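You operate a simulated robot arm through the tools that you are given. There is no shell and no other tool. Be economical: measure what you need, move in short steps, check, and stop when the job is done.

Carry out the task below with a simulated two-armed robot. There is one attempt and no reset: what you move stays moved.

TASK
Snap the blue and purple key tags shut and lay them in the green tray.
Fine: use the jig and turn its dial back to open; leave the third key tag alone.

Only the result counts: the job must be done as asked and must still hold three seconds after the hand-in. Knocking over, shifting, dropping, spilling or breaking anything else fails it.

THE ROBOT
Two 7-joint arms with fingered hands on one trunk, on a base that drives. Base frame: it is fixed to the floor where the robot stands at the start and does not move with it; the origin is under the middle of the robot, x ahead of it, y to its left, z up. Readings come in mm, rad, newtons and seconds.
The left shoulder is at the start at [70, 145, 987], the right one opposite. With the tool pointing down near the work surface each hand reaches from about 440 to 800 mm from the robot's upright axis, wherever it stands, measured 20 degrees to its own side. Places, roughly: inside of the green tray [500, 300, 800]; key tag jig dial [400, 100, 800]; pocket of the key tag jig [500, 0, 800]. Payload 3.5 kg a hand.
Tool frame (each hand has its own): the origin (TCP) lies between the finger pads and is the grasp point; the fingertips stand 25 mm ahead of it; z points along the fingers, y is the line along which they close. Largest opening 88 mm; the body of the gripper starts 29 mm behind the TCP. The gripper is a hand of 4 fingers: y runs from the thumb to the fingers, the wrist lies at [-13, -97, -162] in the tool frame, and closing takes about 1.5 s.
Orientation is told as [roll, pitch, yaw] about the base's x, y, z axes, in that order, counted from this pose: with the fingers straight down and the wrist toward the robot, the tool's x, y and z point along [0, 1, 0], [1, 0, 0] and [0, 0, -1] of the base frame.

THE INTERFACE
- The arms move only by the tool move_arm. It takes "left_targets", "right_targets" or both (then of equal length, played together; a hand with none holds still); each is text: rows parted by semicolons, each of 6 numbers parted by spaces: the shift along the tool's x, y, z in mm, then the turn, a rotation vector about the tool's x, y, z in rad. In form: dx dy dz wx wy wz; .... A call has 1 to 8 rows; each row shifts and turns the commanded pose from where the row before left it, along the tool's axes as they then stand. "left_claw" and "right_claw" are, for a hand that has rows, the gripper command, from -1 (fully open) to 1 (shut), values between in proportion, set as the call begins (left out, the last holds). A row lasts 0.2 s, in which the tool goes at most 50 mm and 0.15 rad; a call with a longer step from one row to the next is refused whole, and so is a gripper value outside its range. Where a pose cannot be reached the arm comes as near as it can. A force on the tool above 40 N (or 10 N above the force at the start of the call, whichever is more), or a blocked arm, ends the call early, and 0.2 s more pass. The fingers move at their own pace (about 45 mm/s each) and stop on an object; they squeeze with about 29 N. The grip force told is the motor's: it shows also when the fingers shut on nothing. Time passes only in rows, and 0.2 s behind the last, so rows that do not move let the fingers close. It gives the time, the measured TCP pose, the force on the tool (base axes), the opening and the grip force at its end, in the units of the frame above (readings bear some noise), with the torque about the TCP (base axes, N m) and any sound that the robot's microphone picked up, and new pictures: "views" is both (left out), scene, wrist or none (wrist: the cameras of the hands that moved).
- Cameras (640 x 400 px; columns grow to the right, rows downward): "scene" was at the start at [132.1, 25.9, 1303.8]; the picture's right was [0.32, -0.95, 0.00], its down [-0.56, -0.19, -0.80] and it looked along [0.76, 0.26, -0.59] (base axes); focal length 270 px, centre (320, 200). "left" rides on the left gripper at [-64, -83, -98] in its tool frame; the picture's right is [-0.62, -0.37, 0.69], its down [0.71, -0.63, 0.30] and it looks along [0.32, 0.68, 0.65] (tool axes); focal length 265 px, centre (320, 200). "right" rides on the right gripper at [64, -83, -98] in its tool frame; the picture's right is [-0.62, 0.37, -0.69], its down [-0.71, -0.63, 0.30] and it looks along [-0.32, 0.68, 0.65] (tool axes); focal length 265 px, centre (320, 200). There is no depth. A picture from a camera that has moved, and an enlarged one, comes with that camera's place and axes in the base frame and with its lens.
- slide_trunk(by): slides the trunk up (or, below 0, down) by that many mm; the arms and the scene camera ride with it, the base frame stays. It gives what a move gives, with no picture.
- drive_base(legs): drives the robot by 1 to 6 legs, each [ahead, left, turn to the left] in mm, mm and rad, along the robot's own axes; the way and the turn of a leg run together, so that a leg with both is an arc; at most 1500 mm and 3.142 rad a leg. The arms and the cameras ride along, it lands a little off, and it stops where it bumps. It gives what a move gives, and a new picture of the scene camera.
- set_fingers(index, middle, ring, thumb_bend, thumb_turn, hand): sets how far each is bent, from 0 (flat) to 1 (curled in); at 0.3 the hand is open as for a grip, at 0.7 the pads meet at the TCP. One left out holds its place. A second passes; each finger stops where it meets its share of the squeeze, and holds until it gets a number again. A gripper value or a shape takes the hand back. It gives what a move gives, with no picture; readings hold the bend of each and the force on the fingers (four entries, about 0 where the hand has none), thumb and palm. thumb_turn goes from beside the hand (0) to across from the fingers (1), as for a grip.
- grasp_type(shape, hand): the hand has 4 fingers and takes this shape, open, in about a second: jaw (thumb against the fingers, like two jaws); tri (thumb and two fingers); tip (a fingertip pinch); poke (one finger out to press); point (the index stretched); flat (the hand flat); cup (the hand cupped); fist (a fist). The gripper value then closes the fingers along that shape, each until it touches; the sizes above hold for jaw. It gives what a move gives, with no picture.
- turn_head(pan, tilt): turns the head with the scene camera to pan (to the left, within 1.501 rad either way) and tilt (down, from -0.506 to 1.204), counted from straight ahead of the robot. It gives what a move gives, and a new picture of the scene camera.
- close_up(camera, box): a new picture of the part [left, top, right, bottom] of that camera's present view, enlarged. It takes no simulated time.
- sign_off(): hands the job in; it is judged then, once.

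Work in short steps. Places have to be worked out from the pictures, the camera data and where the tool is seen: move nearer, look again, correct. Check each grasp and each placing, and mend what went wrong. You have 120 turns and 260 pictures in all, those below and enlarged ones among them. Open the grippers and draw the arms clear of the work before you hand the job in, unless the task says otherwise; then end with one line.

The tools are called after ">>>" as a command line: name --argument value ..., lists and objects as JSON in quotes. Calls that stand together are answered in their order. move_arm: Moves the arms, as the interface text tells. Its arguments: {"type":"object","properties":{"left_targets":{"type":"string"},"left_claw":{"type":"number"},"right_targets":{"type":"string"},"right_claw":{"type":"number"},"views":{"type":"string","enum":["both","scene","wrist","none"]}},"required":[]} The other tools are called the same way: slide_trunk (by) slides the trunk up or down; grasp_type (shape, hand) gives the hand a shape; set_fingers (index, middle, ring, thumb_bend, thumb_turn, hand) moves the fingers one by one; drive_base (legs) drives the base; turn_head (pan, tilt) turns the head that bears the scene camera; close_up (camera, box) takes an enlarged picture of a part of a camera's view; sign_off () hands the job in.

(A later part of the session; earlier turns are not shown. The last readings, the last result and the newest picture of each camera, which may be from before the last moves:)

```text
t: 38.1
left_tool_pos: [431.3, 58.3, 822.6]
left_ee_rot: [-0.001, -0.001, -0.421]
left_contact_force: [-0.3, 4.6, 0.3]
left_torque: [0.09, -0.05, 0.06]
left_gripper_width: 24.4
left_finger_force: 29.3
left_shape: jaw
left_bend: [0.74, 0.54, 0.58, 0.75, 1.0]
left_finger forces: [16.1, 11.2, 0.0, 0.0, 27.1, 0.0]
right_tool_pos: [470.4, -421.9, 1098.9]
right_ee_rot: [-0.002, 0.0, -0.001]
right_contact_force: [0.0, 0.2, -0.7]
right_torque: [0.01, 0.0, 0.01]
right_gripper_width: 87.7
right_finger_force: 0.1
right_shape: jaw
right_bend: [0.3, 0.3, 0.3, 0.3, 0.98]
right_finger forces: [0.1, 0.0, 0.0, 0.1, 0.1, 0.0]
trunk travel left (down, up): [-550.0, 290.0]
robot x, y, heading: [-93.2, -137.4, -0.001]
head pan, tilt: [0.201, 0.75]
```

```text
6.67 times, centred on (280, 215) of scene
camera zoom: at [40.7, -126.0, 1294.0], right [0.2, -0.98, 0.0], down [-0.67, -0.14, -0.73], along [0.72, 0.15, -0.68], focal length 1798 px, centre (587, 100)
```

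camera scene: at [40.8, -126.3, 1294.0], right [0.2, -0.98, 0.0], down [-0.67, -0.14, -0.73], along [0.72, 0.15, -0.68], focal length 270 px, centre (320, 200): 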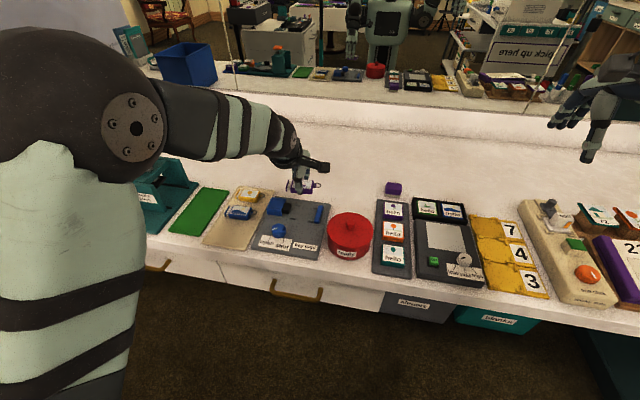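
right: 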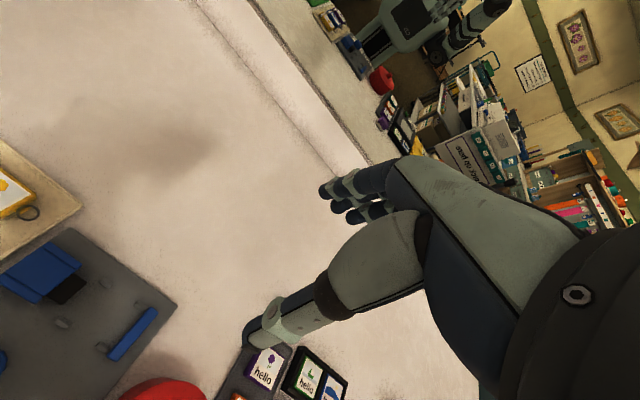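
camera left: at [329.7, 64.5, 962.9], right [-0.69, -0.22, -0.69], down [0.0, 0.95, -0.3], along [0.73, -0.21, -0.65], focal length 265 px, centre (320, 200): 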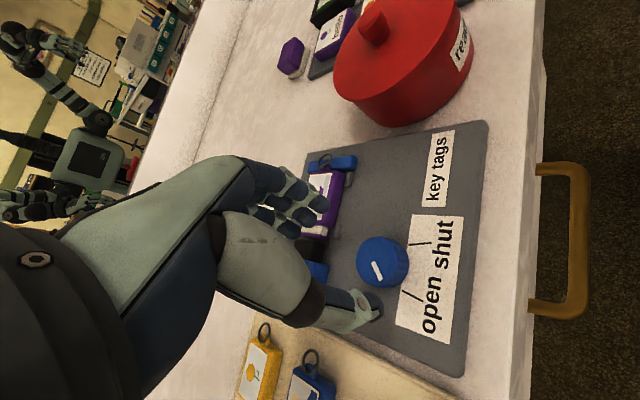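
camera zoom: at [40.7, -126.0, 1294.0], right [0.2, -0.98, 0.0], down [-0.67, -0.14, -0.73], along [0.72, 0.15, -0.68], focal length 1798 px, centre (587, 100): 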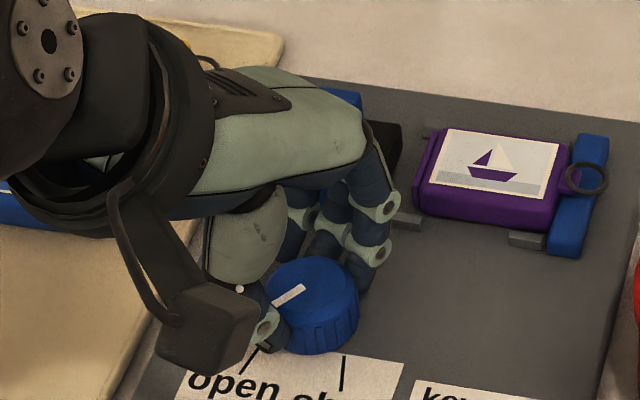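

The tag stays shut as the nose retracts. The pointer isn't quite at its original angle, so I'll turn another 0.24 to the stop.

>>> move_arm --left_targets "0 0 0 0 0 0.12; 0 0 0 0 0 0.12; 0 0 0 0 0 0" --views "none"

>>> move_arm --left_targets "0 0 0 0 0 0; 0 0 0 0 0 0; 0 0 0 0 0 0; 0 0 0 0 0 0; 0 0 -15 0 0 0; 0 0 -30 0 0 0; 0 0 -30 0 0 0; 0 0 0 0 0 0" --left_claw -0.3 --views "none"

>>> close_up --camera "scene" --box '[240, 180, 340, 250]'

>>> close_up --camera "left" --box '[240, 80, 500, 340]'

```text
t: 38.9
left_tool_pos: [430.0, 56.9, 824.2]
left_ee_rot: [0.001, 0.0, -0.661]
left_contact_force: [0.9, 7.3, 1.1]
left_torque: [0.07, -0.1, 0.1]
left_gripper_width: 24.3
left_finger_force: 28.9
left_shape: jaw
left_bend: [0.74, 0.54, 0.58, 0.75, 1.0]
left_finger forces: [15.2, 11.2, 0.0, 0.1, 27.7, 0.1]
right_tool_pos: [470.9, -421.1, 1099.5]
right_ee_rot: [-0.003, -0.001, -0.001]
right_contact_force: [0.0, 0.2, 0.3]
right_torque: [-0.02, 0.02, -0.03]
right_gripper_width: 87.6
right_finger_force: 0.0
right_shape: jaw
right_bend: [0.3, 0.3, 0.3, 0.3, 0.98]
right_finger forces: [0.1, 0.0, 0.0, 0.0, 0.1, 0.0]
trunk travel left (down, up): [-550.0, 290.0]
robot x, y, heading: [-85.6, -142.5, -0.002]
head pan, tilt: [0.201, 0.75]
```

```text
t: 40.7
left_tool_pos: [431.0, 56.3, 899.1]
left_ee_rot: [0.0, 0.001, -0.659]
left_contact_force: [-0.6, 0.3, 0.0]
left_torque: [0.02, 0.01, -0.02]
left_gripper_width: 57.0
left_finger_force: 0.0
left_shape: jaw
left_bend: [0.28, 0.39, 0.36, 0.62, 1.0]
left_finger forces: [0.1, 0.1, 0.0, 0.1, 0.1, 0.0]
right_tool_pos: [470.1, -422.4, 1098.9]
right_ee_rot: [0.001, 0.002, 0.001]
right_contact_force: [0.5, 0.1, 0.7]
right_torque: [-0.02, 0.05, 0.0]
right_gripper_width: 87.5
right_finger_force: 0.0
right_shape: jaw
right_bend: [0.3, 0.3, 0.3, 0.3, 0.98]
right_finger forces: [0.1, 0.0, 0.1, 0.0, 0.0, 0.0]
trunk travel left (down, up): [-550.0, 290.0]
robot x, y, heading: [-84.8, -139.9, -0.0]
head pan, tilt: [0.201, 0.75]
```

```text
5.71 times, centred on (290, 215) of scene
camera zoom: at [41.2, -126.5, 1293.9], right [0.2, -0.98, 0.0], down [-0.67, -0.14, -0.73], along [0.72, 0.15, -0.68], focal length 1541 px, centre (491, 114)
```

zoom: 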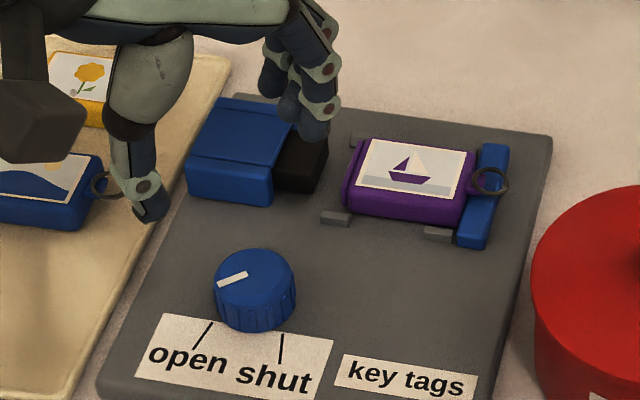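

```text
1.54 times, centred on (370, 210) of left
camera zoom: at [325.8, 57.7, 997.3], right [-0.67, -0.26, -0.69], down [-0.06, 0.95, -0.3], along [0.74, -0.16, -0.65], focal length 408 px, centre (243, 185)
```

zoom: 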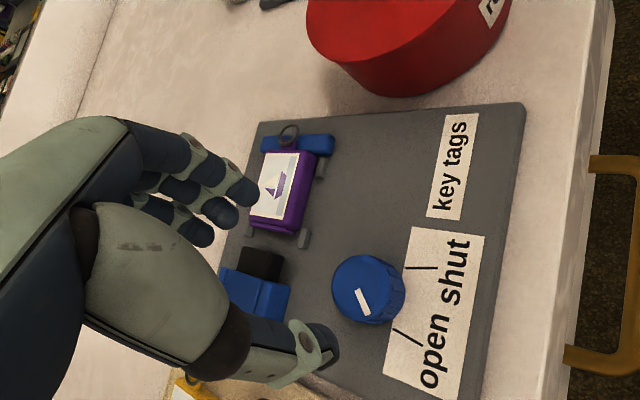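

The dial is back at open. I'll verify the tag stays closed with a tight zoom.

>>> close_up --camera "scene" --box '[288, 196, 332, 224]'

```text
14.29 times, centred on (310, 210) of scene
camera zoom: at [41.2, -126.5, 1293.9], right [0.2, -0.98, 0.0], down [-0.67, -0.14, -0.73], along [0.72, 0.15, -0.68], focal length 3853 px, centre (463, 57)
```

zoom: 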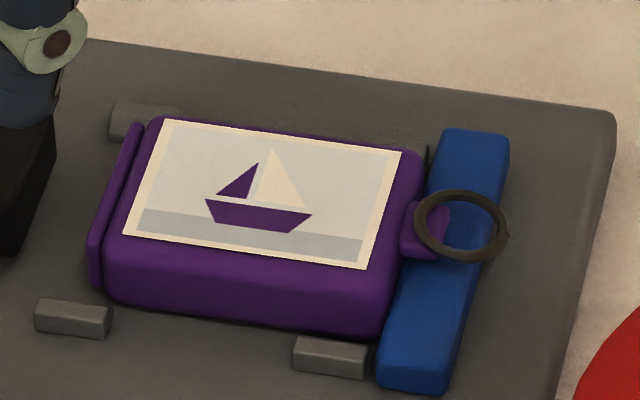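

Purple is fully shut. I'll rotate the hand back to yaw 0 and hover over the tag at (511,10,870).

>>> move_arm --left_targets "0 0 0 0 0 -0.132; 0 0 0 0 0 -0.132; 0 0 0 0 0 -0.132; 0 0 0 0 0 -0.132; 0 0 0 0 0 -0.132; -23 40 0 0 0 0; -23 40 0 0 0 0; 0 0 28 0 0 0" --left_claw -0.3 --views "none"

>>> close_up --camera "left" --box '[240, 100, 480, 340]'

>>> close_up --camera "scene" --box '[280, 180, 340, 225]'

```text
t: 42.5
left_tool_pos: [511.5, 9.2, 870.9]
left_ee_rot: [0.0, 0.0, 0.002]
left_contact_force: [-0.2, 0.3, 0.4]
left_torque: [0.01, 0.01, -0.01]
left_gripper_width: 56.7
left_finger_force: 0.0
left_shape: jaw
left_bend: [0.28, 0.39, 0.35, 0.62, 1.0]
left_finger forces: [0.0, 0.1, 0.0, 0.0, 0.1, 0.0]
right_tool_pos: [470.1, -422.7, 1099.6]
right_ee_rot: [-0.001, 0.0, -0.001]
right_contact_force: [0.5, 0.5, 0.0]
right_torque: [-0.01, 0.0, 0.01]
right_gripper_width: 87.8
right_finger_force: 0.0
right_shape: jaw
right_bend: [0.3, 0.3, 0.3, 0.3, 0.98]
right_finger forces: [0.0, 0.0, 0.0, 0.0, 0.0, 0.0]
trunk travel left (down, up): [-550.0, 290.0]
robot x, y, heading: [-89.9, -137.9, -0.005]
head pan, tilt: [0.201, 0.75]
```

```text
1.67 times, centred on (360, 220) of left
camera zoom: at [428.5, -53.6, 968.9], right [-0.37, -0.62, -0.69], down [-0.63, 0.71, -0.3], along [0.68, 0.32, -0.65], focal length 442 px, centre (253, 167)
```

zoom: 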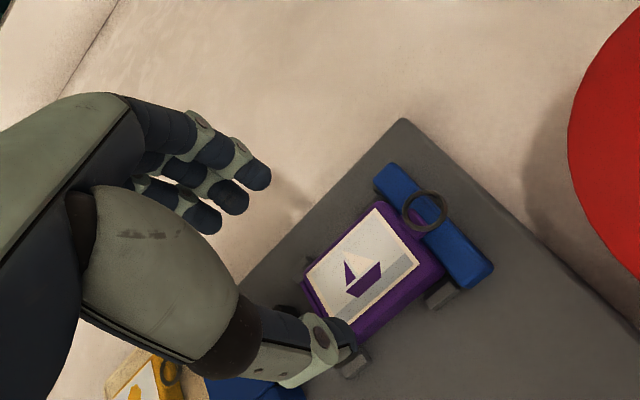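

```text
8.89 times, centred on (310, 202) of scene
camera zoom: at [40.8, -126.2, 1294.0], right [0.2, -0.98, 0.0], down [-0.67, -0.14, -0.73], along [0.72, 0.15, -0.68], focal length 2397 px, centre (409, 178)
```

zoom: 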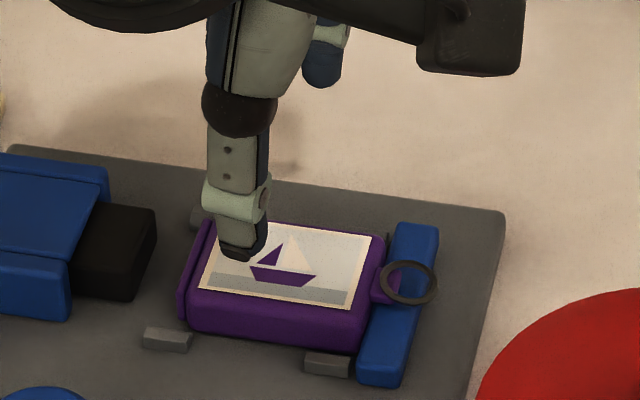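

The tag centre is about (510,7) and the hand is well placed. I'll descend to z≈821 between the ribs.

>>> move_arm --left_targets "1 -1 15 0 0 0; 0 0 15 0 0 0; 0 0 10 0 0 0; 0 0 5 0 0 0; 0 0 4 0 0 0; 0 0 0 0 0 0" --views "none"

>>> close_up --camera "left" --box '[240, 100, 480, 340]'

>>> close_up --camera "scene" --box '[280, 180, 340, 225]'

```text
t: 43.9
left_tool_pos: [508.9, 11.7, 820.5]
left_ee_rot: [0.0, 0.001, 0.0]
left_contact_force: [-0.3, -0.2, 0.7]
left_torque: [-0.02, 0.0, 0.04]
left_gripper_width: 56.7
left_finger_force: 0.1
left_shape: jaw
left_bend: [0.28, 0.39, 0.35, 0.62, 1.0]
left_finger forces: [0.1, 0.1, 0.1, 0.0, 0.0, 0.1]
right_tool_pos: [472.4, -422.3, 1097.5]
right_ee_rot: [0.002, 0.0, -0.001]
right_contact_force: [0.2, -0.2, 0.7]
right_torque: [-0.03, 0.03, 0.01]
right_gripper_width: 87.7
right_finger_force: 0.1
right_shape: jaw
right_bend: [0.3, 0.3, 0.3, 0.3, 0.98]
right_finger forces: [0.1, 0.0, 0.1, 0.0, 0.0, 0.0]
trunk travel left (down, up): [-550.0, 290.0]
robot x, y, heading: [-88.5, -141.3, -0.001]
head pan, tilt: [0.201, 0.75]
```

```text
1.67 times, centred on (360, 220) of left
camera zoom: at [426.9, -51.4, 918.9], right [-0.37, -0.62, -0.69], down [-0.63, 0.71, -0.3], along [0.68, 0.32, -0.65], focal length 442 px, centre (253, 167)
```

zoom: 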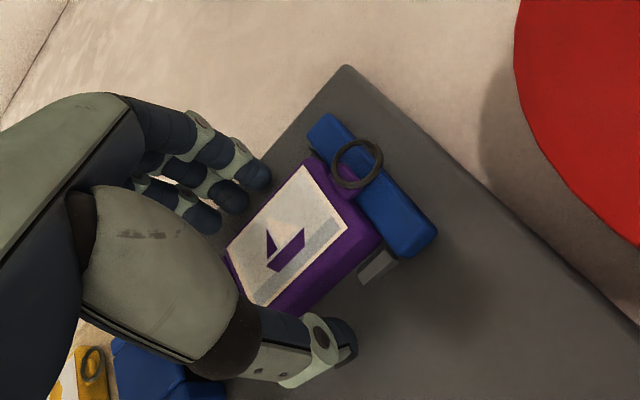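

```text
8.89 times, centred on (310, 202) of scene
camera zoom: at [40.7, -126.8, 1294.0], right [0.2, -0.98, 0.0], down [-0.67, -0.14, -0.73], along [0.72, 0.15, -0.68], focal length 2397 px, centre (409, 178)
```

zoom: 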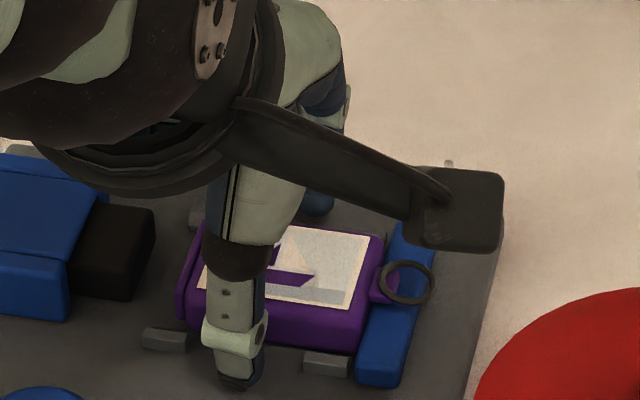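

The fingers are on both sides of the tag. I'll close, then lift.

>>> move_arm --left_targets "0 0 0 0 0 0; 0 0 0 0 0 0; 0 0 0 0 0 0; 0 0 0 0 0 0; 0 0 0 0 0 0" --left_claw 1 --views "none"

>>> move_arm --left_targets "0 0 -8 0 0 0; 0 0 -20 0 0 0; 0 0 -30 0 0 0; 0 0 -30 0 0 0; 0 0 0 0 0 0" --views "both"

>>> close_up --camera "left" --box '[240, 100, 480, 340]'

```text
t: 45.1
left_tool_pos: [510.2, 11.9, 820.4]
left_ee_rot: [0.0, 0.001, 0.001]
left_contact_force: [-0.3, 1.6, 0.0]
left_torque: [-0.01, -0.02, -0.04]
left_gripper_width: 32.4
left_finger_force: 28.8
left_shape: jaw
left_bend: [0.74, 0.5, 0.48, 0.73, 1.0]
left_finger forces: [14.8, 8.0, 3.6, 0.0, 26.2, 0.0]
right_tool_pos: [470.8, -422.1, 1098.5]
right_ee_rot: [0.001, -0.001, 0.001]
right_contact_force: [0.7, -0.6, -1.0]
right_torque: [-0.03, -0.03, 0.03]
right_gripper_width: 87.5
right_finger_force: 0.1
right_shape: jaw
right_bend: [0.3, 0.3, 0.3, 0.3, 0.98]
right_finger forces: [0.0, 0.0, 0.0, 0.0, 0.0, 0.1]
trunk travel left (down, up): [-550.0, 290.0]
robot x, y, heading: [-89.0, -138.7, 0.002]
head pan, tilt: [0.201, 0.75]
```

```text
t: 46.3
left_tool_pos: [510.8, 13.5, 910.3]
left_ee_rot: [0.001, -0.002, 0.0]
left_contact_force: [-0.7, 0.9, 0.2]
left_torque: [0.0, 0.01, 0.01]
left_gripper_width: 32.2
left_finger_force: 28.4
left_shape: jaw
left_bend: [0.74, 0.51, 0.49, 0.73, 1.0]
left_finger forces: [15.1, 7.5, 3.6, 0.0, 26.4, 0.0]
right_tool_pos: [471.1, -422.8, 1098.2]
right_ee_rot: [0.0, 0.0, -0.001]
right_contact_force: [0.9, -0.2, 0.1]
right_torque: [0.05, -0.01, 0.01]
right_gripper_width: 87.5
right_finger_force: 0.1
right_shape: jaw
right_bend: [0.3, 0.3, 0.3, 0.3, 0.98]
right_finger forces: [0.1, 0.0, 0.0, 0.0, 0.1, 0.0]
trunk travel left (down, up): [-550.0, 290.0]
robot x, y, heading: [-89.2, -145.5, 0.0]
head pan, tilt: [0.201, 0.75]
camera scene: at [41.4, -126.8, 1293.9], right [0.2, -0.98, 0.0], down [-0.67, -0.14, -0.73], along [0.72, 0.15, -0.68], focal length 270 px, centre (320, 200)
camera left: at [427.1, -49.9, 1008.0], right [-0.37, -0.62, -0.69], down [-0.63, 0.71, -0.3], along [0.68, 0.32, -0.65], focal length 265 px, centre (320, 200)
```

scene: 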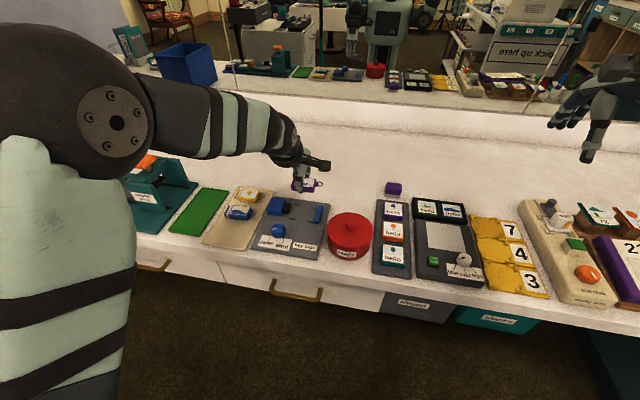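
left: 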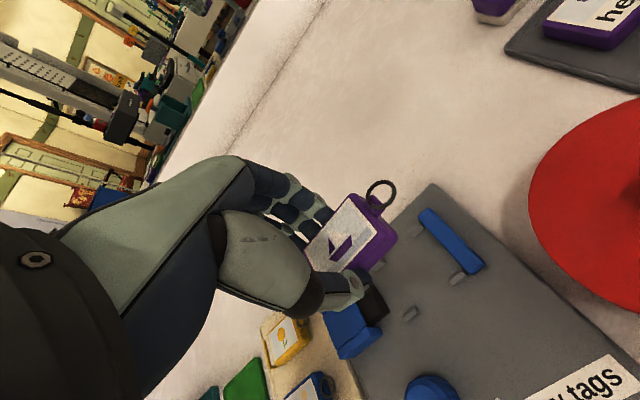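

```text
1.67 times, centred on (360, 220) of left
camera zoom: at [427.1, -49.9, 1008.0], right [-0.37, -0.62, -0.69], down [-0.63, 0.71, -0.3], along [0.68, 0.32, -0.65], focal length 442 px, centre (253, 167)
```

zoom: 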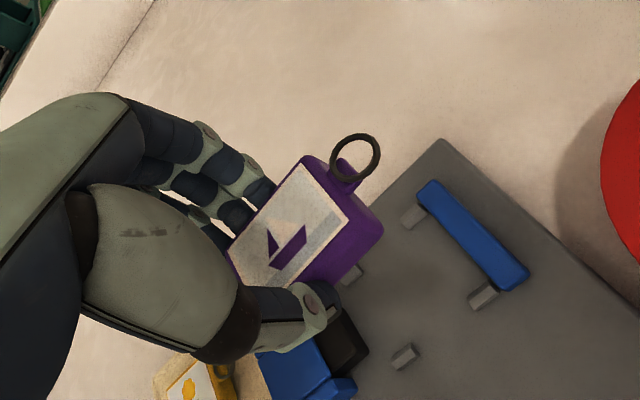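

Purple is shut, held, and clear of the jig. I'll carry it over the near half of the tray at about (435,287).

>>> move_arm --left_targets "39 -10.9 0 0 0 0; 39 -10.9 0 0 0 0; 39 -10.9 0 0 0 0; 39 -10.9 0 0 0 0; 39 -10.9 0 0 0 0; 39 -10.9 0 0 0 0; 39.5 -10.6 0 0 0 0; 0 0 0 0 0 0" --views "both"

>>> close_up --camera "left" --box '[240, 140, 480, 380]'

```text
t: 48.1
left_tool_pos: [432.5, 284.5, 909.1]
left_ee_rot: [0.001, 0.0, -0.001]
left_contact_force: [0.2, -0.4, -0.1]
left_torque: [0.02, 0.0, -0.01]
left_gripper_width: 32.3
left_finger_force: 28.9
left_shape: jaw
left_bend: [0.74, 0.51, 0.49, 0.73, 1.0]
left_finger forces: [15.2, 7.6, 3.6, 0.1, 26.4, 0.0]
right_tool_pos: [472.3, -423.2, 1097.8]
right_ee_rot: [0.0, 0.001, 0.001]
right_contact_force: [-0.2, 0.6, -0.1]
right_torque: [0.02, 0.03, -0.04]
right_gripper_width: 87.6
right_finger_force: 0.0
right_shape: jaw
right_bend: [0.3, 0.3, 0.3, 0.3, 0.98]
right_finger forces: [0.0, 0.0, 0.0, 0.0, 0.1, 0.1]
trunk travel left (down, up): [-550.0, 290.0]
robot x, y, heading: [-91.0, -141.8, -0.004]
head pan, tilt: [0.201, 0.75]
camera scene: at [41.0, -127.7, 1293.9], right [0.2, -0.98, 0.0], down [-0.67, -0.14, -0.73], along [0.72, 0.15, -0.68], focal length 270 px, centre (320, 200)
camera left: at [350.9, 221.4, 1007.7], right [-0.37, -0.62, -0.69], down [-0.63, 0.71, -0.3], along [0.68, 0.32, -0.65], focal length 265 px, centre (320, 200)
```

scene: 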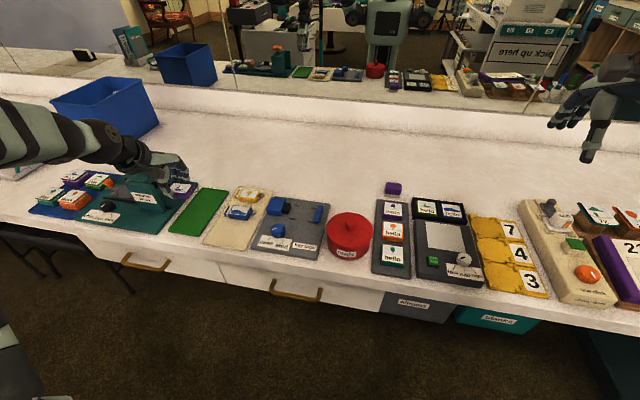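
left: 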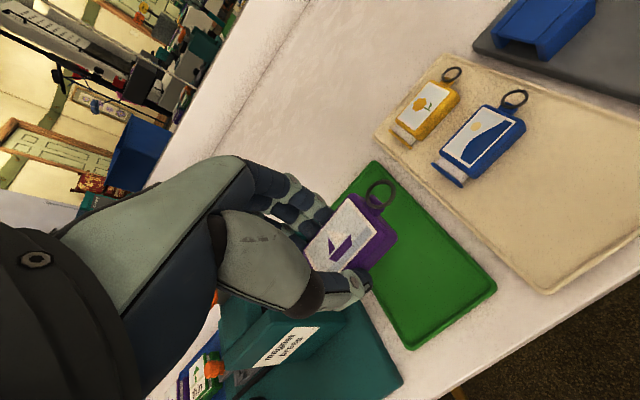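

```text
1.67 times, centred on (360, 260) of left
camera zoom: at [350.9, 221.4, 1007.7], right [-0.37, -0.62, -0.69], down [-0.63, 0.71, -0.3], along [0.68, 0.32, -0.65], focal length 442 px, centre (253, 100)
```

zoom: 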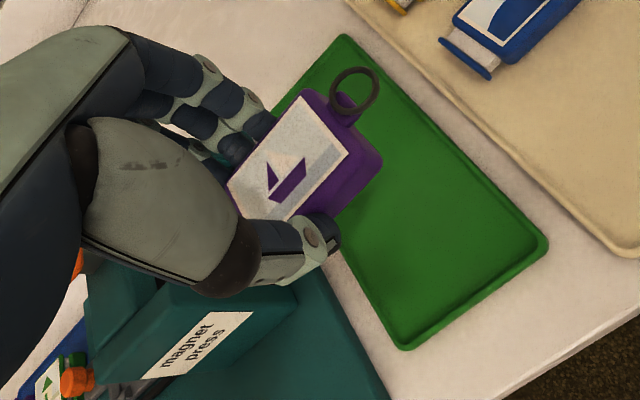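

From this view the tray spans x 393–559, y 248–330. The tag is over it, so I'll shift +3 in y and descend to z≈820.

>>> move_arm --left_targets "3 0 25 0 0 0; 0 0 25 0 0 0; 0 0 25 0 0 0; 0 0 14 0 0 0; 0 0 0 0 0 0" --views "none"

>>> close_up --camera "left" --box '[240, 140, 480, 380]'

>>> close_up --camera "scene" --box '[140, 160, 260, 250]'

```text
t: 49.3
left_tool_pos: [434.7, 287.7, 819.4]
left_ee_rot: [0.0, 0.0, 0.0]
left_contact_force: [1.0, 0.0, -0.4]
left_torque: [0.05, 0.0, -0.01]
left_gripper_width: 32.3
left_finger_force: 29.5
left_shape: jaw
left_bend: [0.74, 0.51, 0.5, 0.73, 1.0]
left_finger forces: [15.2, 7.5, 3.7, 0.0, 26.4, 0.1]
right_tool_pos: [470.6, -423.0, 1099.5]
right_ee_rot: [-0.001, 0.0, 0.0]
right_contact_force: [0.8, 0.9, 0.3]
right_torque: [0.01, 0.02, 0.01]
right_gripper_width: 87.6
right_finger_force: 0.1
right_shape: jaw
right_bend: [0.3, 0.3, 0.3, 0.3, 0.98]
right_finger forces: [0.1, 0.0, 0.1, 0.0, 0.0, 0.0]
trunk travel left (down, up): [-550.0, 290.0]
robot x, y, heading: [-88.2, -142.0, -0.002]
head pan, tilt: [0.201, 0.75]
```

```text
1.67 times, centred on (360, 260) of left
camera zoom: at [351.0, 225.0, 917.4], right [-0.37, -0.62, -0.69], down [-0.63, 0.71, -0.3], along [0.68, 0.32, -0.65], focal length 442 px, centre (253, 100)
```

zoom: 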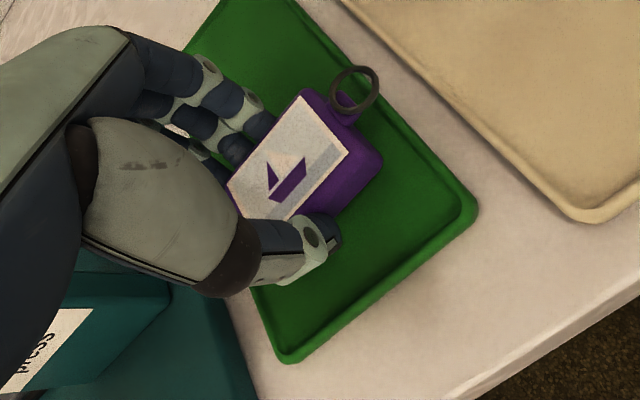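

```text
4.44 times, centred on (200, 205) of scene
camera zoom: at [40.5, -126.9, 1294.0], right [0.2, -0.98, 0.0], down [-0.67, -0.14, -0.73], along [0.72, 0.15, -0.68], focal length 1199 px, centre (853, 178)
```

zoom: 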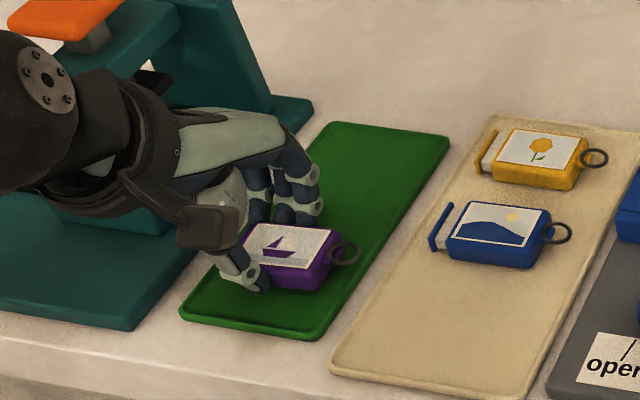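

The tag hangs well within the tray. I'll lower in small steps until contact.

>>> move_arm --left_targets "0 0 3 0 0 0; 0 0 3 0 0 0; 0 0 0 0 0 0" --views "none"

>>> move_arm --left_targets "0 0 2 0 0 0; 0 0 2 0 0 0; 0 0 0 0 0 0" --views "none"

```text
t: 50.1
left_tool_pos: [434.2, 287.6, 814.5]
left_ee_rot: [0.001, -0.002, 0.001]
left_contact_force: [0.0, -0.5, 0.4]
left_torque: [0.02, 0.0, 0.0]
left_gripper_width: 32.4
left_finger_force: 28.7
left_shape: jaw
left_bend: [0.74, 0.51, 0.5, 0.73, 1.0]
left_finger forces: [15.2, 7.5, 3.7, 0.1, 26.3, 0.0]
right_tool_pos: [470.9, -423.8, 1098.0]
right_ee_rot: [0.0, -0.002, -0.001]
right_contact_force: [0.7, 0.1, -0.8]
right_torque: [0.0, -0.03, 0.01]
right_gripper_width: 87.7
right_finger_force: 0.0
right_shape: jaw
right_bend: [0.3, 0.3, 0.3, 0.3, 0.98]
right_finger forces: [0.0, 0.0, 0.0, 0.0, 0.0, 0.0]
trunk travel left (down, up): [-550.0, 290.0]
robot x, y, heading: [-88.2, -137.8, 0.001]
head pan, tilt: [0.201, 0.75]
```

```text
t: 50.9
left_tool_pos: [434.0, 286.9, 811.7]
left_ee_rot: [0.004, -0.005, 0.0]
left_contact_force: [1.5, 1.2, 10.2]
left_torque: [0.03, -0.04, -0.01]
left_gripper_width: 32.3
left_finger_force: 28.9
left_shape: jaw
left_bend: [0.74, 0.51, 0.5, 0.73, 1.0]
left_finger forces: [15.8, 8.4, 4.2, 0.1, 27.7, 0.1]
right_tool_pos: [469.3, -423.6, 1099.1]
right_ee_rot: [0.0, 0.0, 0.0]
right_contact_force: [0.4, 0.3, -0.1]
right_torque: [-0.01, 0.01, -0.01]
right_gripper_width: 87.3
right_finger_force: 0.1
right_shape: jaw
right_bend: [0.3, 0.3, 0.3, 0.3, 0.98]
right_finger forces: [0.0, 0.0, 0.0, 0.0, 0.0, 0.1]
trunk travel left (down, up): [-550.0, 290.0]
robot x, y, heading: [-90.1, -141.9, 0.001]
head pan, tilt: [0.201, 0.75]
```

Contact at z≈812 with 10 N. I'll ease up 1 mm, open, and withdraw upward.

>>> move_arm --left_targets "0 0 -1.5 0 0 0; 0 0 0 0 0 0; 0 0 0 0 0 0; 0 0 0 0 0 0; 0 0 -12 0 0 0; 0 0 -30 0 0 0; 0 0 -40 0 0 0; 0 0 0 0 0 0" --left_claw -0.3 --views "wrist"

>>> close_up --camera "scene" --box '[160, 170, 260, 245]'

```text
t: 52.7
left_tool_pos: [433.9, 287.4, 895.6]
left_ee_rot: [-0.001, 0.001, -0.001]
left_contact_force: [-0.2, -0.7, -0.5]
left_torque: [-0.03, -0.02, 0.01]
left_gripper_width: 56.8
left_finger_force: 0.0
left_shape: jaw
left_bend: [0.28, 0.39, 0.36, 0.62, 1.0]
left_finger forces: [0.0, 0.1, 0.0, 0.1, 0.0, 0.0]
right_tool_pos: [470.5, -422.6, 1098.1]
right_ee_rot: [0.0, 0.002, 0.0]
right_contact_force: [0.0, 0.5, 0.1]
right_torque: [-0.03, 0.02, 0.01]
right_gripper_width: 87.7
right_finger_force: 0.0
right_shape: jaw
right_bend: [0.3, 0.3, 0.3, 0.3, 0.98]
right_finger forces: [0.1, 0.1, 0.0, 0.1, 0.0, 0.0]
trunk travel left (down, up): [-550.0, 290.0]
robot x, y, heading: [-89.5, -142.1, -0.006]
head pan, tilt: [0.201, 0.75]
camera left: at [351.0, 224.7, 992.2], right [-0.37, -0.62, -0.69], down [-0.63, 0.71, -0.3], along [0.68, 0.32, -0.66], focal length 265 px, centre (320, 200)
```

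left: 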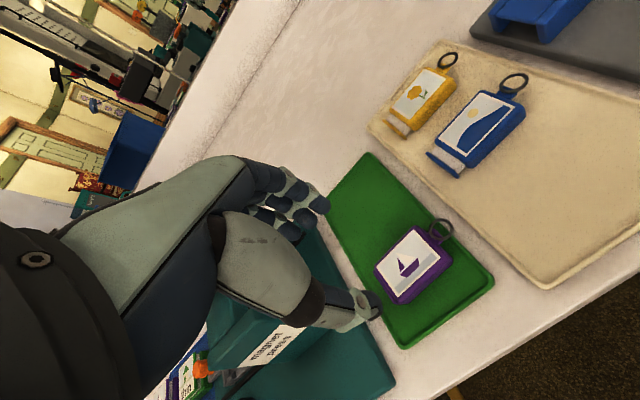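

```text
5.33 times, centred on (210, 208) of scene
camera zoom: at [41.4, -126.2, 1293.9], right [0.2, -0.98, 0.0], down [-0.67, -0.14, -0.73], along [0.72, 0.15, -0.68], focal length 1438 px, centre (907, 160)
```

zoom: 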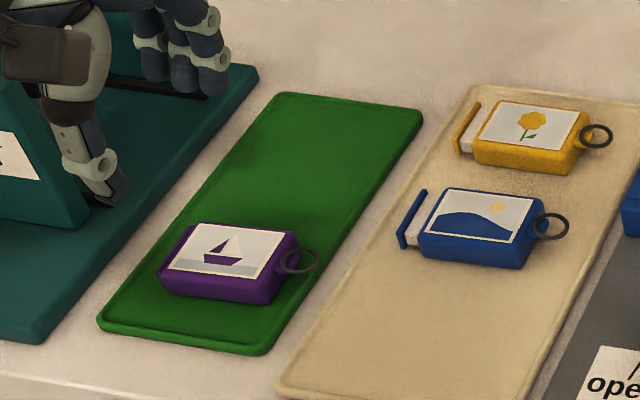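

Purple lies flat and shut in the tray. Next is blue at about (479.5,174), gap to yellow ≈22 mm, so I'll use a narrower opening (~50 mm) and approach biased toward the robot.

>>> move_arm --left_targets "-37.5 14.3 0 0 0 0; -37.5 14.3 0 0 0 0; -37.5 14.3 0 0 0 0; 0 0 20 0 0 0; 0 0 20 0 0 0; 0 0 0 0 0 0" --left_claw -0.15 --views "none"

>>> close_up --camera "left" --box '[240, 100, 480, 340]'

>>> close_up --camera "scene" --box '[200, 165, 280, 225]'

```text
t: 54.1
left_tool_pos: [477.5, 174.8, 854.1]
left_ee_rot: [-0.001, 0.001, 0.0]
left_contact_force: [0.6, 0.4, 0.0]
left_torque: [0.01, 0.0, -0.02]
left_gripper_width: 50.8
left_finger_force: 0.1
left_shape: jaw
left_bend: [0.74, 0.41, 0.38, 0.66, 1.0]
left_finger forces: [0.1, 0.0, 0.1, 0.0, 0.0, 0.1]
right_tool_pos: [469.7, -422.2, 1099.8]
right_ee_rot: [0.001, 0.0, 0.0]
right_contact_force: [0.1, 0.6, 0.4]
right_torque: [0.02, 0.0, -0.02]
right_gripper_width: 87.3
right_finger_force: 0.0
right_shape: jaw
right_bend: [0.3, 0.3, 0.3, 0.3, 0.98]
right_finger forces: [0.0, 0.1, 0.1, 0.0, 0.0, 0.0]
trunk travel left (down, up): [-550.0, 290.0]
robot x, y, heading: [-93.5, -141.6, -0.001]
head pan, tilt: [0.201, 0.75]
```

```text
1.67 times, centred on (360, 220) of left
camera zoom: at [393.7, 111.8, 951.3], right [-0.37, -0.62, -0.69], down [-0.63, 0.71, -0.3], along [0.68, 0.32, -0.65], focal length 442 px, centre (253, 167)
```

zoom: 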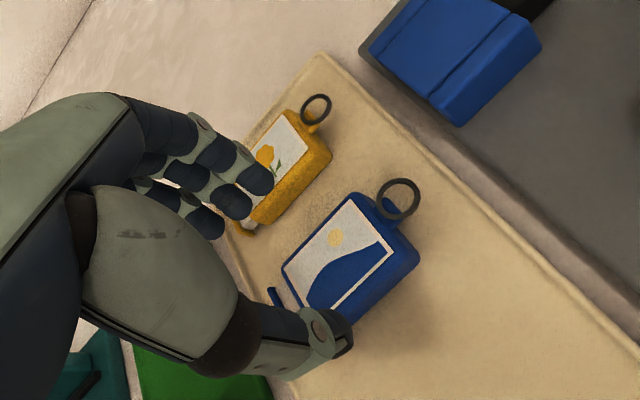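

```text
6.67 times, centred on (240, 195) of scene
camera zoom: at [40.4, -127.1, 1294.0], right [0.2, -0.98, 0.0], down [-0.67, -0.14, -0.73], along [0.72, 0.15, -0.68], focal length 1798 px, centre (853, 233)
```

zoom: 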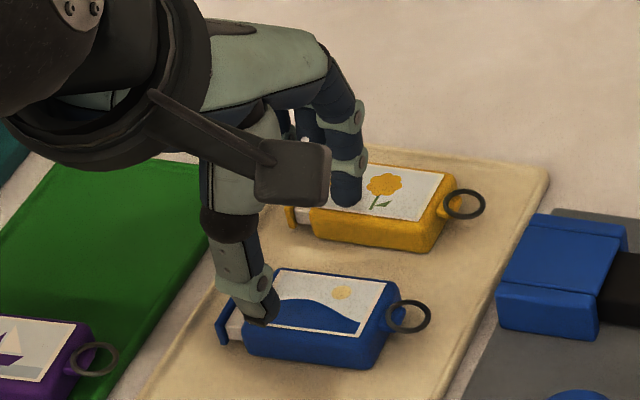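

Blue's centre measures about (481,173). I'll shift 1 mm and descend to z≈826, then inspect finger clearance to yellow.

>>> move_arm --left_targets "-0.5 1 10 0 0 0; 0 0 10 0 0 0; 0 0 8 0 0 0; 0 0 0 0 0 0" --views "none"

>>> close_up --camera "left" --box '[240, 100, 440, 300]'

>>> close_up --camera "scene" --box '[210, 170, 270, 215]'

```text
t: 55.1
left_tool_pos: [477.8, 174.2, 824.4]
left_ee_rot: [0.0, -0.001, 0.0]
left_contact_force: [0.5, 0.3, 0.7]
left_torque: [-0.03, -0.01, -0.02]
left_gripper_width: 50.9
left_finger_force: 0.0
left_shape: jaw
left_bend: [0.74, 0.41, 0.38, 0.66, 1.0]
left_finger forces: [0.1, 0.0, 0.0, 0.0, 0.1, 0.0]
right_tool_pos: [470.6, -422.4, 1098.5]
right_ee_rot: [-0.001, 0.0, -0.001]
right_contact_force: [-0.2, -0.5, 0.4]
right_torque: [-0.03, 0.02, -0.02]
right_gripper_width: 87.7
right_finger_force: 0.0
right_shape: jaw
right_bend: [0.3, 0.3, 0.3, 0.3, 0.98]
right_finger forces: [0.1, 0.0, 0.0, 0.0, 0.0, 0.0]
trunk travel left (down, up): [-550.0, 290.0]
robot x, y, heading: [-89.0, -144.1, -0.002]
head pan, tilt: [0.201, 0.75]
```

```text
2.00 times, centred on (340, 200) of left
camera zoom: at [394.2, 111.3, 922.5], right [-0.37, -0.62, -0.69], down [-0.63, 0.71, -0.3], along [0.68, 0.32, -0.65], focal length 531 px, centre (280, 200)
```

zoom: 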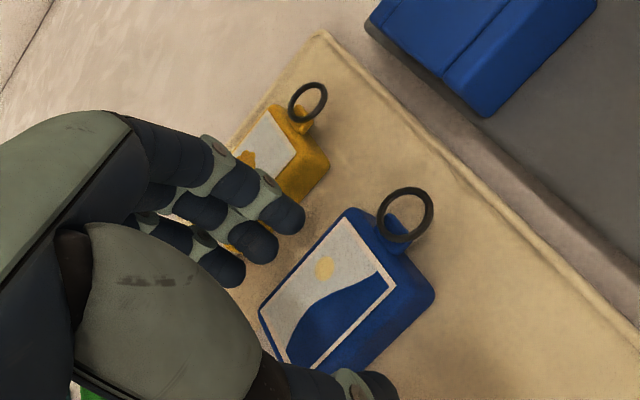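

```text
8.89 times, centred on (240, 192) of scene
camera zoom: at [40.6, -126.9, 1294.0], right [0.2, -0.98, 0.0], down [-0.67, -0.14, -0.73], along [0.72, 0.15, -0.68], focal length 2397 px, centre (1031, 267)
```

zoom: 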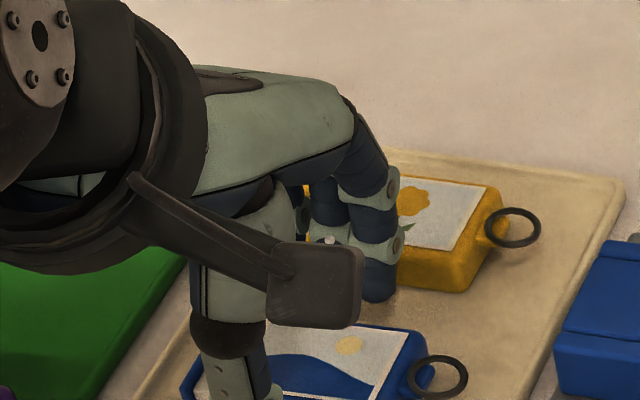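

There's a visible gap between fingers and blue but little toward yellow. I'll shift 1.5 mm toward the robot and lower slowly to z≈814.

>>> move_arm --left_targets "0 -1.5 4 0 0 0; 0 0 4 0 0 0; 0 0 2 0 0 0; 0 0 0 0 0 0" --views "none"

>>> close_up --camera "left" --box '[240, 100, 440, 300]'

>>> close_up --camera "scene" --box '[210, 170, 270, 215]'

```text
t: 56.1
left_tool_pos: [476.6, 175.5, 814.8]
left_ee_rot: [-0.001, 0.0, 0.001]
left_contact_force: [-0.4, 0.0, 0.7]
left_torque: [0.0, 0.01, 0.04]
left_gripper_width: 51.0
left_finger_force: 0.0
left_shape: jaw
left_bend: [0.74, 0.41, 0.38, 0.66, 1.0]
left_finger forces: [0.0, 0.0, 0.1, 0.0, 0.0, 0.0]
right_tool_pos: [470.9, -424.4, 1098.9]
right_ee_rot: [-0.001, 0.001, 0.002]
right_contact_force: [0.4, 0.2, -0.1]
right_torque: [-0.02, -0.01, -0.02]
right_gripper_width: 87.5
right_finger_force: 0.0
right_shape: jaw
right_bend: [0.3, 0.3, 0.3, 0.3, 0.98]
right_finger forces: [0.1, 0.0, 0.1, 0.0, 0.1, 0.0]
trunk travel left (down, up): [-550.0, 290.0]
robot x, y, heading: [-88.4, -142.5, 0.001]
head pan, tilt: [0.201, 0.75]
```

```text
2.00 times, centred on (340, 200) of left
camera zoom: at [393.5, 111.8, 912.7], right [-0.37, -0.62, -0.69], down [-0.63, 0.71, -0.3], along [0.68, 0.32, -0.65], focal length 531 px, centre (280, 200)
```

zoom: 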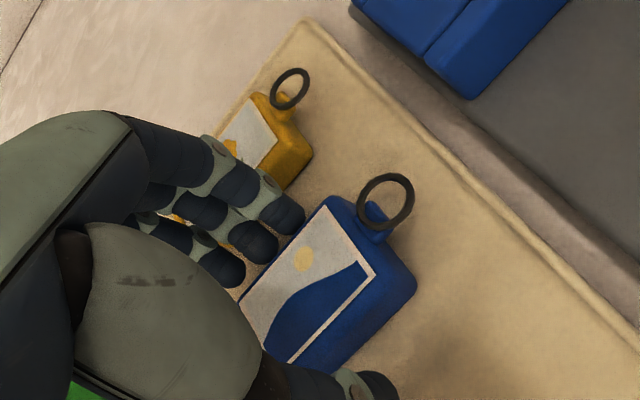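

```text
8.89 times, centred on (240, 192) of scene
camera zoom: at [40.7, -126.8, 1294.0], right [0.2, -0.98, 0.0], down [-0.67, -0.14, -0.73], along [0.72, 0.15, -0.68], focal length 2397 px, centre (1031, 267)
```

zoom: 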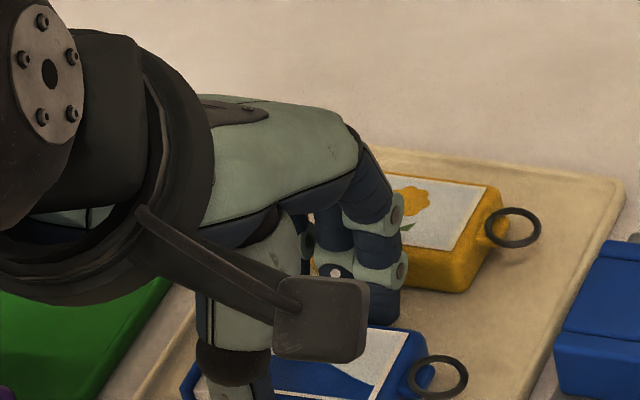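

No contact forces, and yellow is unmoved. I'll close on blue.

>>> move_arm --left_targets "0 0 1 0 0 0; 0 0 0 0 0 0; 0 0 0 0 0 0; 0 0 0 0 0 0; 0 0 0 0 0 0" --left_claw 1 --views "none"

>>> close_up --camera "left" --box '[240, 100, 440, 300]'

```text
t: 57.3
left_tool_pos: [476.7, 174.8, 813.7]
left_ee_rot: [-0.001, 0.0, 0.002]
left_contact_force: [-0.1, 0.3, -0.2]
left_torque: [-0.03, -0.02, -0.01]
left_gripper_width: 32.3
left_finger_force: 29.7
left_shape: jaw
left_bend: [0.74, 0.52, 0.51, 0.73, 1.0]
left_finger forces: [15.0, 7.8, 3.6, 0.0, 26.4, 0.0]
right_tool_pos: [471.0, -422.6, 1099.5]
right_ee_rot: [0.0, 0.001, 0.0]
right_contact_force: [-0.9, -0.3, -0.6]
right_torque: [-0.04, -0.02, 0.04]
right_gripper_width: 87.6
right_finger_force: 0.0
right_shape: jaw
right_bend: [0.3, 0.3, 0.3, 0.3, 0.98]
right_finger forces: [0.1, 0.0, 0.0, 0.0, 0.0, 0.1]
trunk travel left (down, up): [-550.0, 290.0]
robot x, y, heading: [-91.0, -141.2, -0.002]
head pan, tilt: [0.201, 0.75]
```

```text
2.00 times, centred on (340, 200) of left
camera zoom: at [393.6, 112.0, 911.7], right [-0.37, -0.62, -0.69], down [-0.63, 0.71, -0.3], along [0.68, 0.32, -0.65], focal length 531 px, centre (280, 200)
```

zoom: 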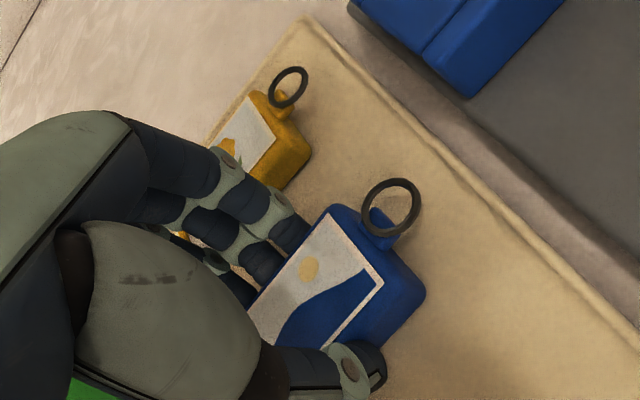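

Blue is held with the same grip as purple. I'll lift it and carry it over the pocket.

>>> move_arm --left_targets "0 0 -10 0 0 0; 0 0 -25 0 0 0; 0 0 -35 0 0 0; -40 9 0 0 0 0; -41 9 0 0 0 0; -41 9 0 0 0 0; -41 7.5 0 0 0 0; 0 0 0 0 0 0" --views "none"

>>> close_up --camera "scene" --box '[200, 165, 340, 255]'

>>> close_up --camera "left" --box '[240, 120, 480, 360]'

```text
t: 59.1
left_tool_pos: [510.1, 12.4, 885.8]
left_ee_rot: [-0.002, 0.001, 0.001]
left_contact_force: [0.4, 0.5, -0.1]
left_torque: [-0.01, -0.01, 0.0]
left_gripper_width: 32.3
left_finger_force: 28.8
left_shape: jaw
left_bend: [0.74, 0.53, 0.51, 0.73, 1.0]
left_finger forces: [15.2, 7.7, 3.5, 0.1, 26.5, 0.0]
right_tool_pos: [470.5, -422.0, 1099.1]
right_ee_rot: [-0.002, 0.0, -0.001]
right_contact_force: [-0.1, 0.7, -0.2]
right_torque: [-0.02, -0.02, 0.01]
right_gripper_width: 87.7
right_finger_force: 0.2
right_shape: jaw
right_bend: [0.3, 0.3, 0.3, 0.3, 0.98]
right_finger forces: [0.0, 0.0, 0.1, 0.0, 0.0, 0.0]
trunk travel left (down, up): [-550.0, 290.0]
robot x, y, heading: [-85.8, -140.7, -0.003]
head pan, tilt: [0.201, 0.75]
```

```text
4.44 times, centred on (270, 210) of scene
camera zoom: at [40.5, -125.8, 1294.0], right [0.2, -0.98, 0.0], down [-0.67, -0.14, -0.73], along [0.72, 0.15, -0.68], focal length 1199 px, centre (542, 156)
```

zoom: 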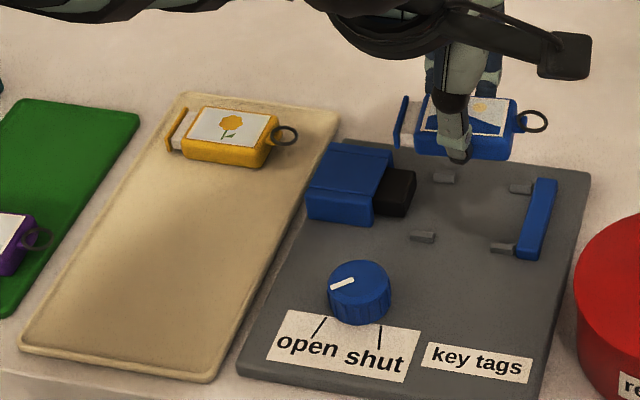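

```text
1.67 times, centred on (360, 240) of left
camera zoom: at [426.9, -49.7, 982.6], right [-0.37, -0.62, -0.69], down [-0.63, 0.71, -0.3], along [0.68, 0.32, -0.65], focal length 442 px, centre (253, 133)
```

zoom: 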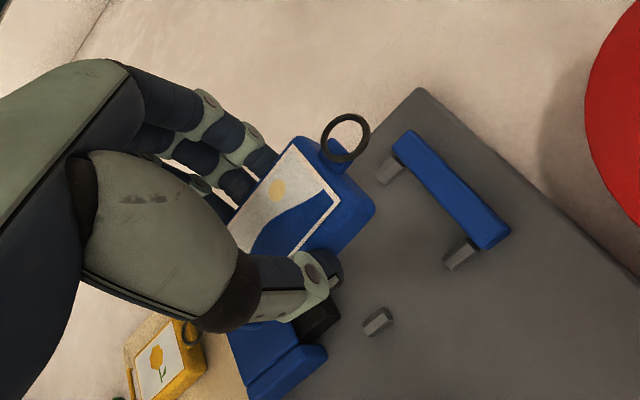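

Blue seems yawed slightly (~0.06) and about 1–2 mm more to +y than purple was. I'll lower to z≈846 and measure as before.

>>> move_arm --left_targets "-1.5 1.5 20 0 0 0.03; 0 0 19 0 0 0.03; 0 0 0 0 0 0" --views "none"

>>> close_up --camera "scene" --box '[280, 185, 340, 230]'

>>> close_up --camera "left" --box '[280, 140, 500, 360]'

```text
t: 59.9
left_tool_pos: [512.6, 11.5, 845.8]
left_ee_rot: [-0.001, -0.001, -0.062]
left_contact_force: [-0.5, -0.1, -0.8]
left_torque: [-0.03, 0.0, 0.01]
left_gripper_width: 32.2
left_finger_force: 29.2
left_shape: jaw
left_bend: [0.74, 0.53, 0.51, 0.73, 1.0]
left_finger forces: [15.2, 7.7, 3.5, 0.0, 26.4, 0.1]
right_tool_pos: [470.0, -422.7, 1099.0]
right_ee_rot: [0.001, 0.001, -0.001]
right_contact_force: [0.1, 0.2, 0.1]
right_torque: [0.01, 0.0, 0.0]
right_gripper_width: 87.6
right_finger_force: 0.0
right_shape: jaw
right_bend: [0.3, 0.3, 0.3, 0.3, 0.98]
right_finger forces: [0.0, 0.0, 0.0, 0.1, 0.0, 0.0]
trunk travel left (down, up): [-550.0, 290.0]
robot x, y, heading: [-90.2, -142.3, -0.0]
head pan, tilt: [0.201, 0.75]
```

```text
8.89 times, centred on (310, 208) of scene
camera zoom: at [40.5, -127.1, 1294.0], right [0.2, -0.98, 0.0], down [-0.67, -0.14, -0.73], along [0.72, 0.15, -0.68], focal length 2397 px, centre (409, 133)
```

zoom: 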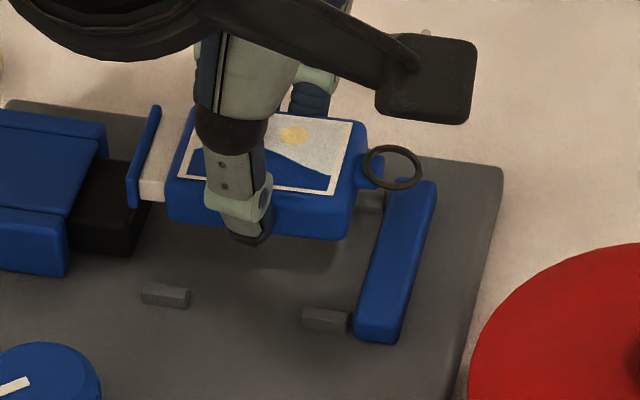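

```text
1.82 times, centred on (390, 250) of left
camera zoom: at [426.0, -46.2, 944.1], right [-0.41, -0.6, -0.69], down [-0.59, 0.75, -0.3], along [0.7, 0.28, -0.65], focal length 483 px, centre (193, 109)
```

zoom: 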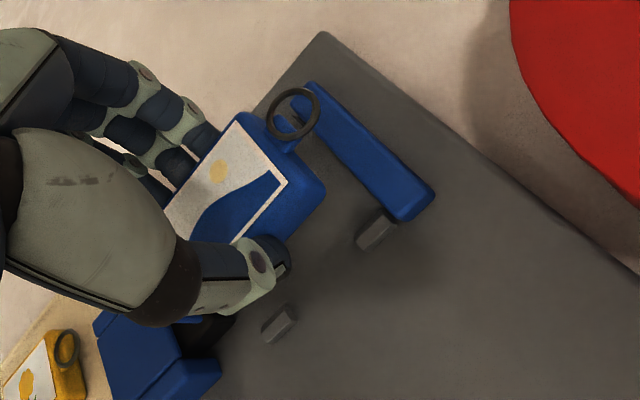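

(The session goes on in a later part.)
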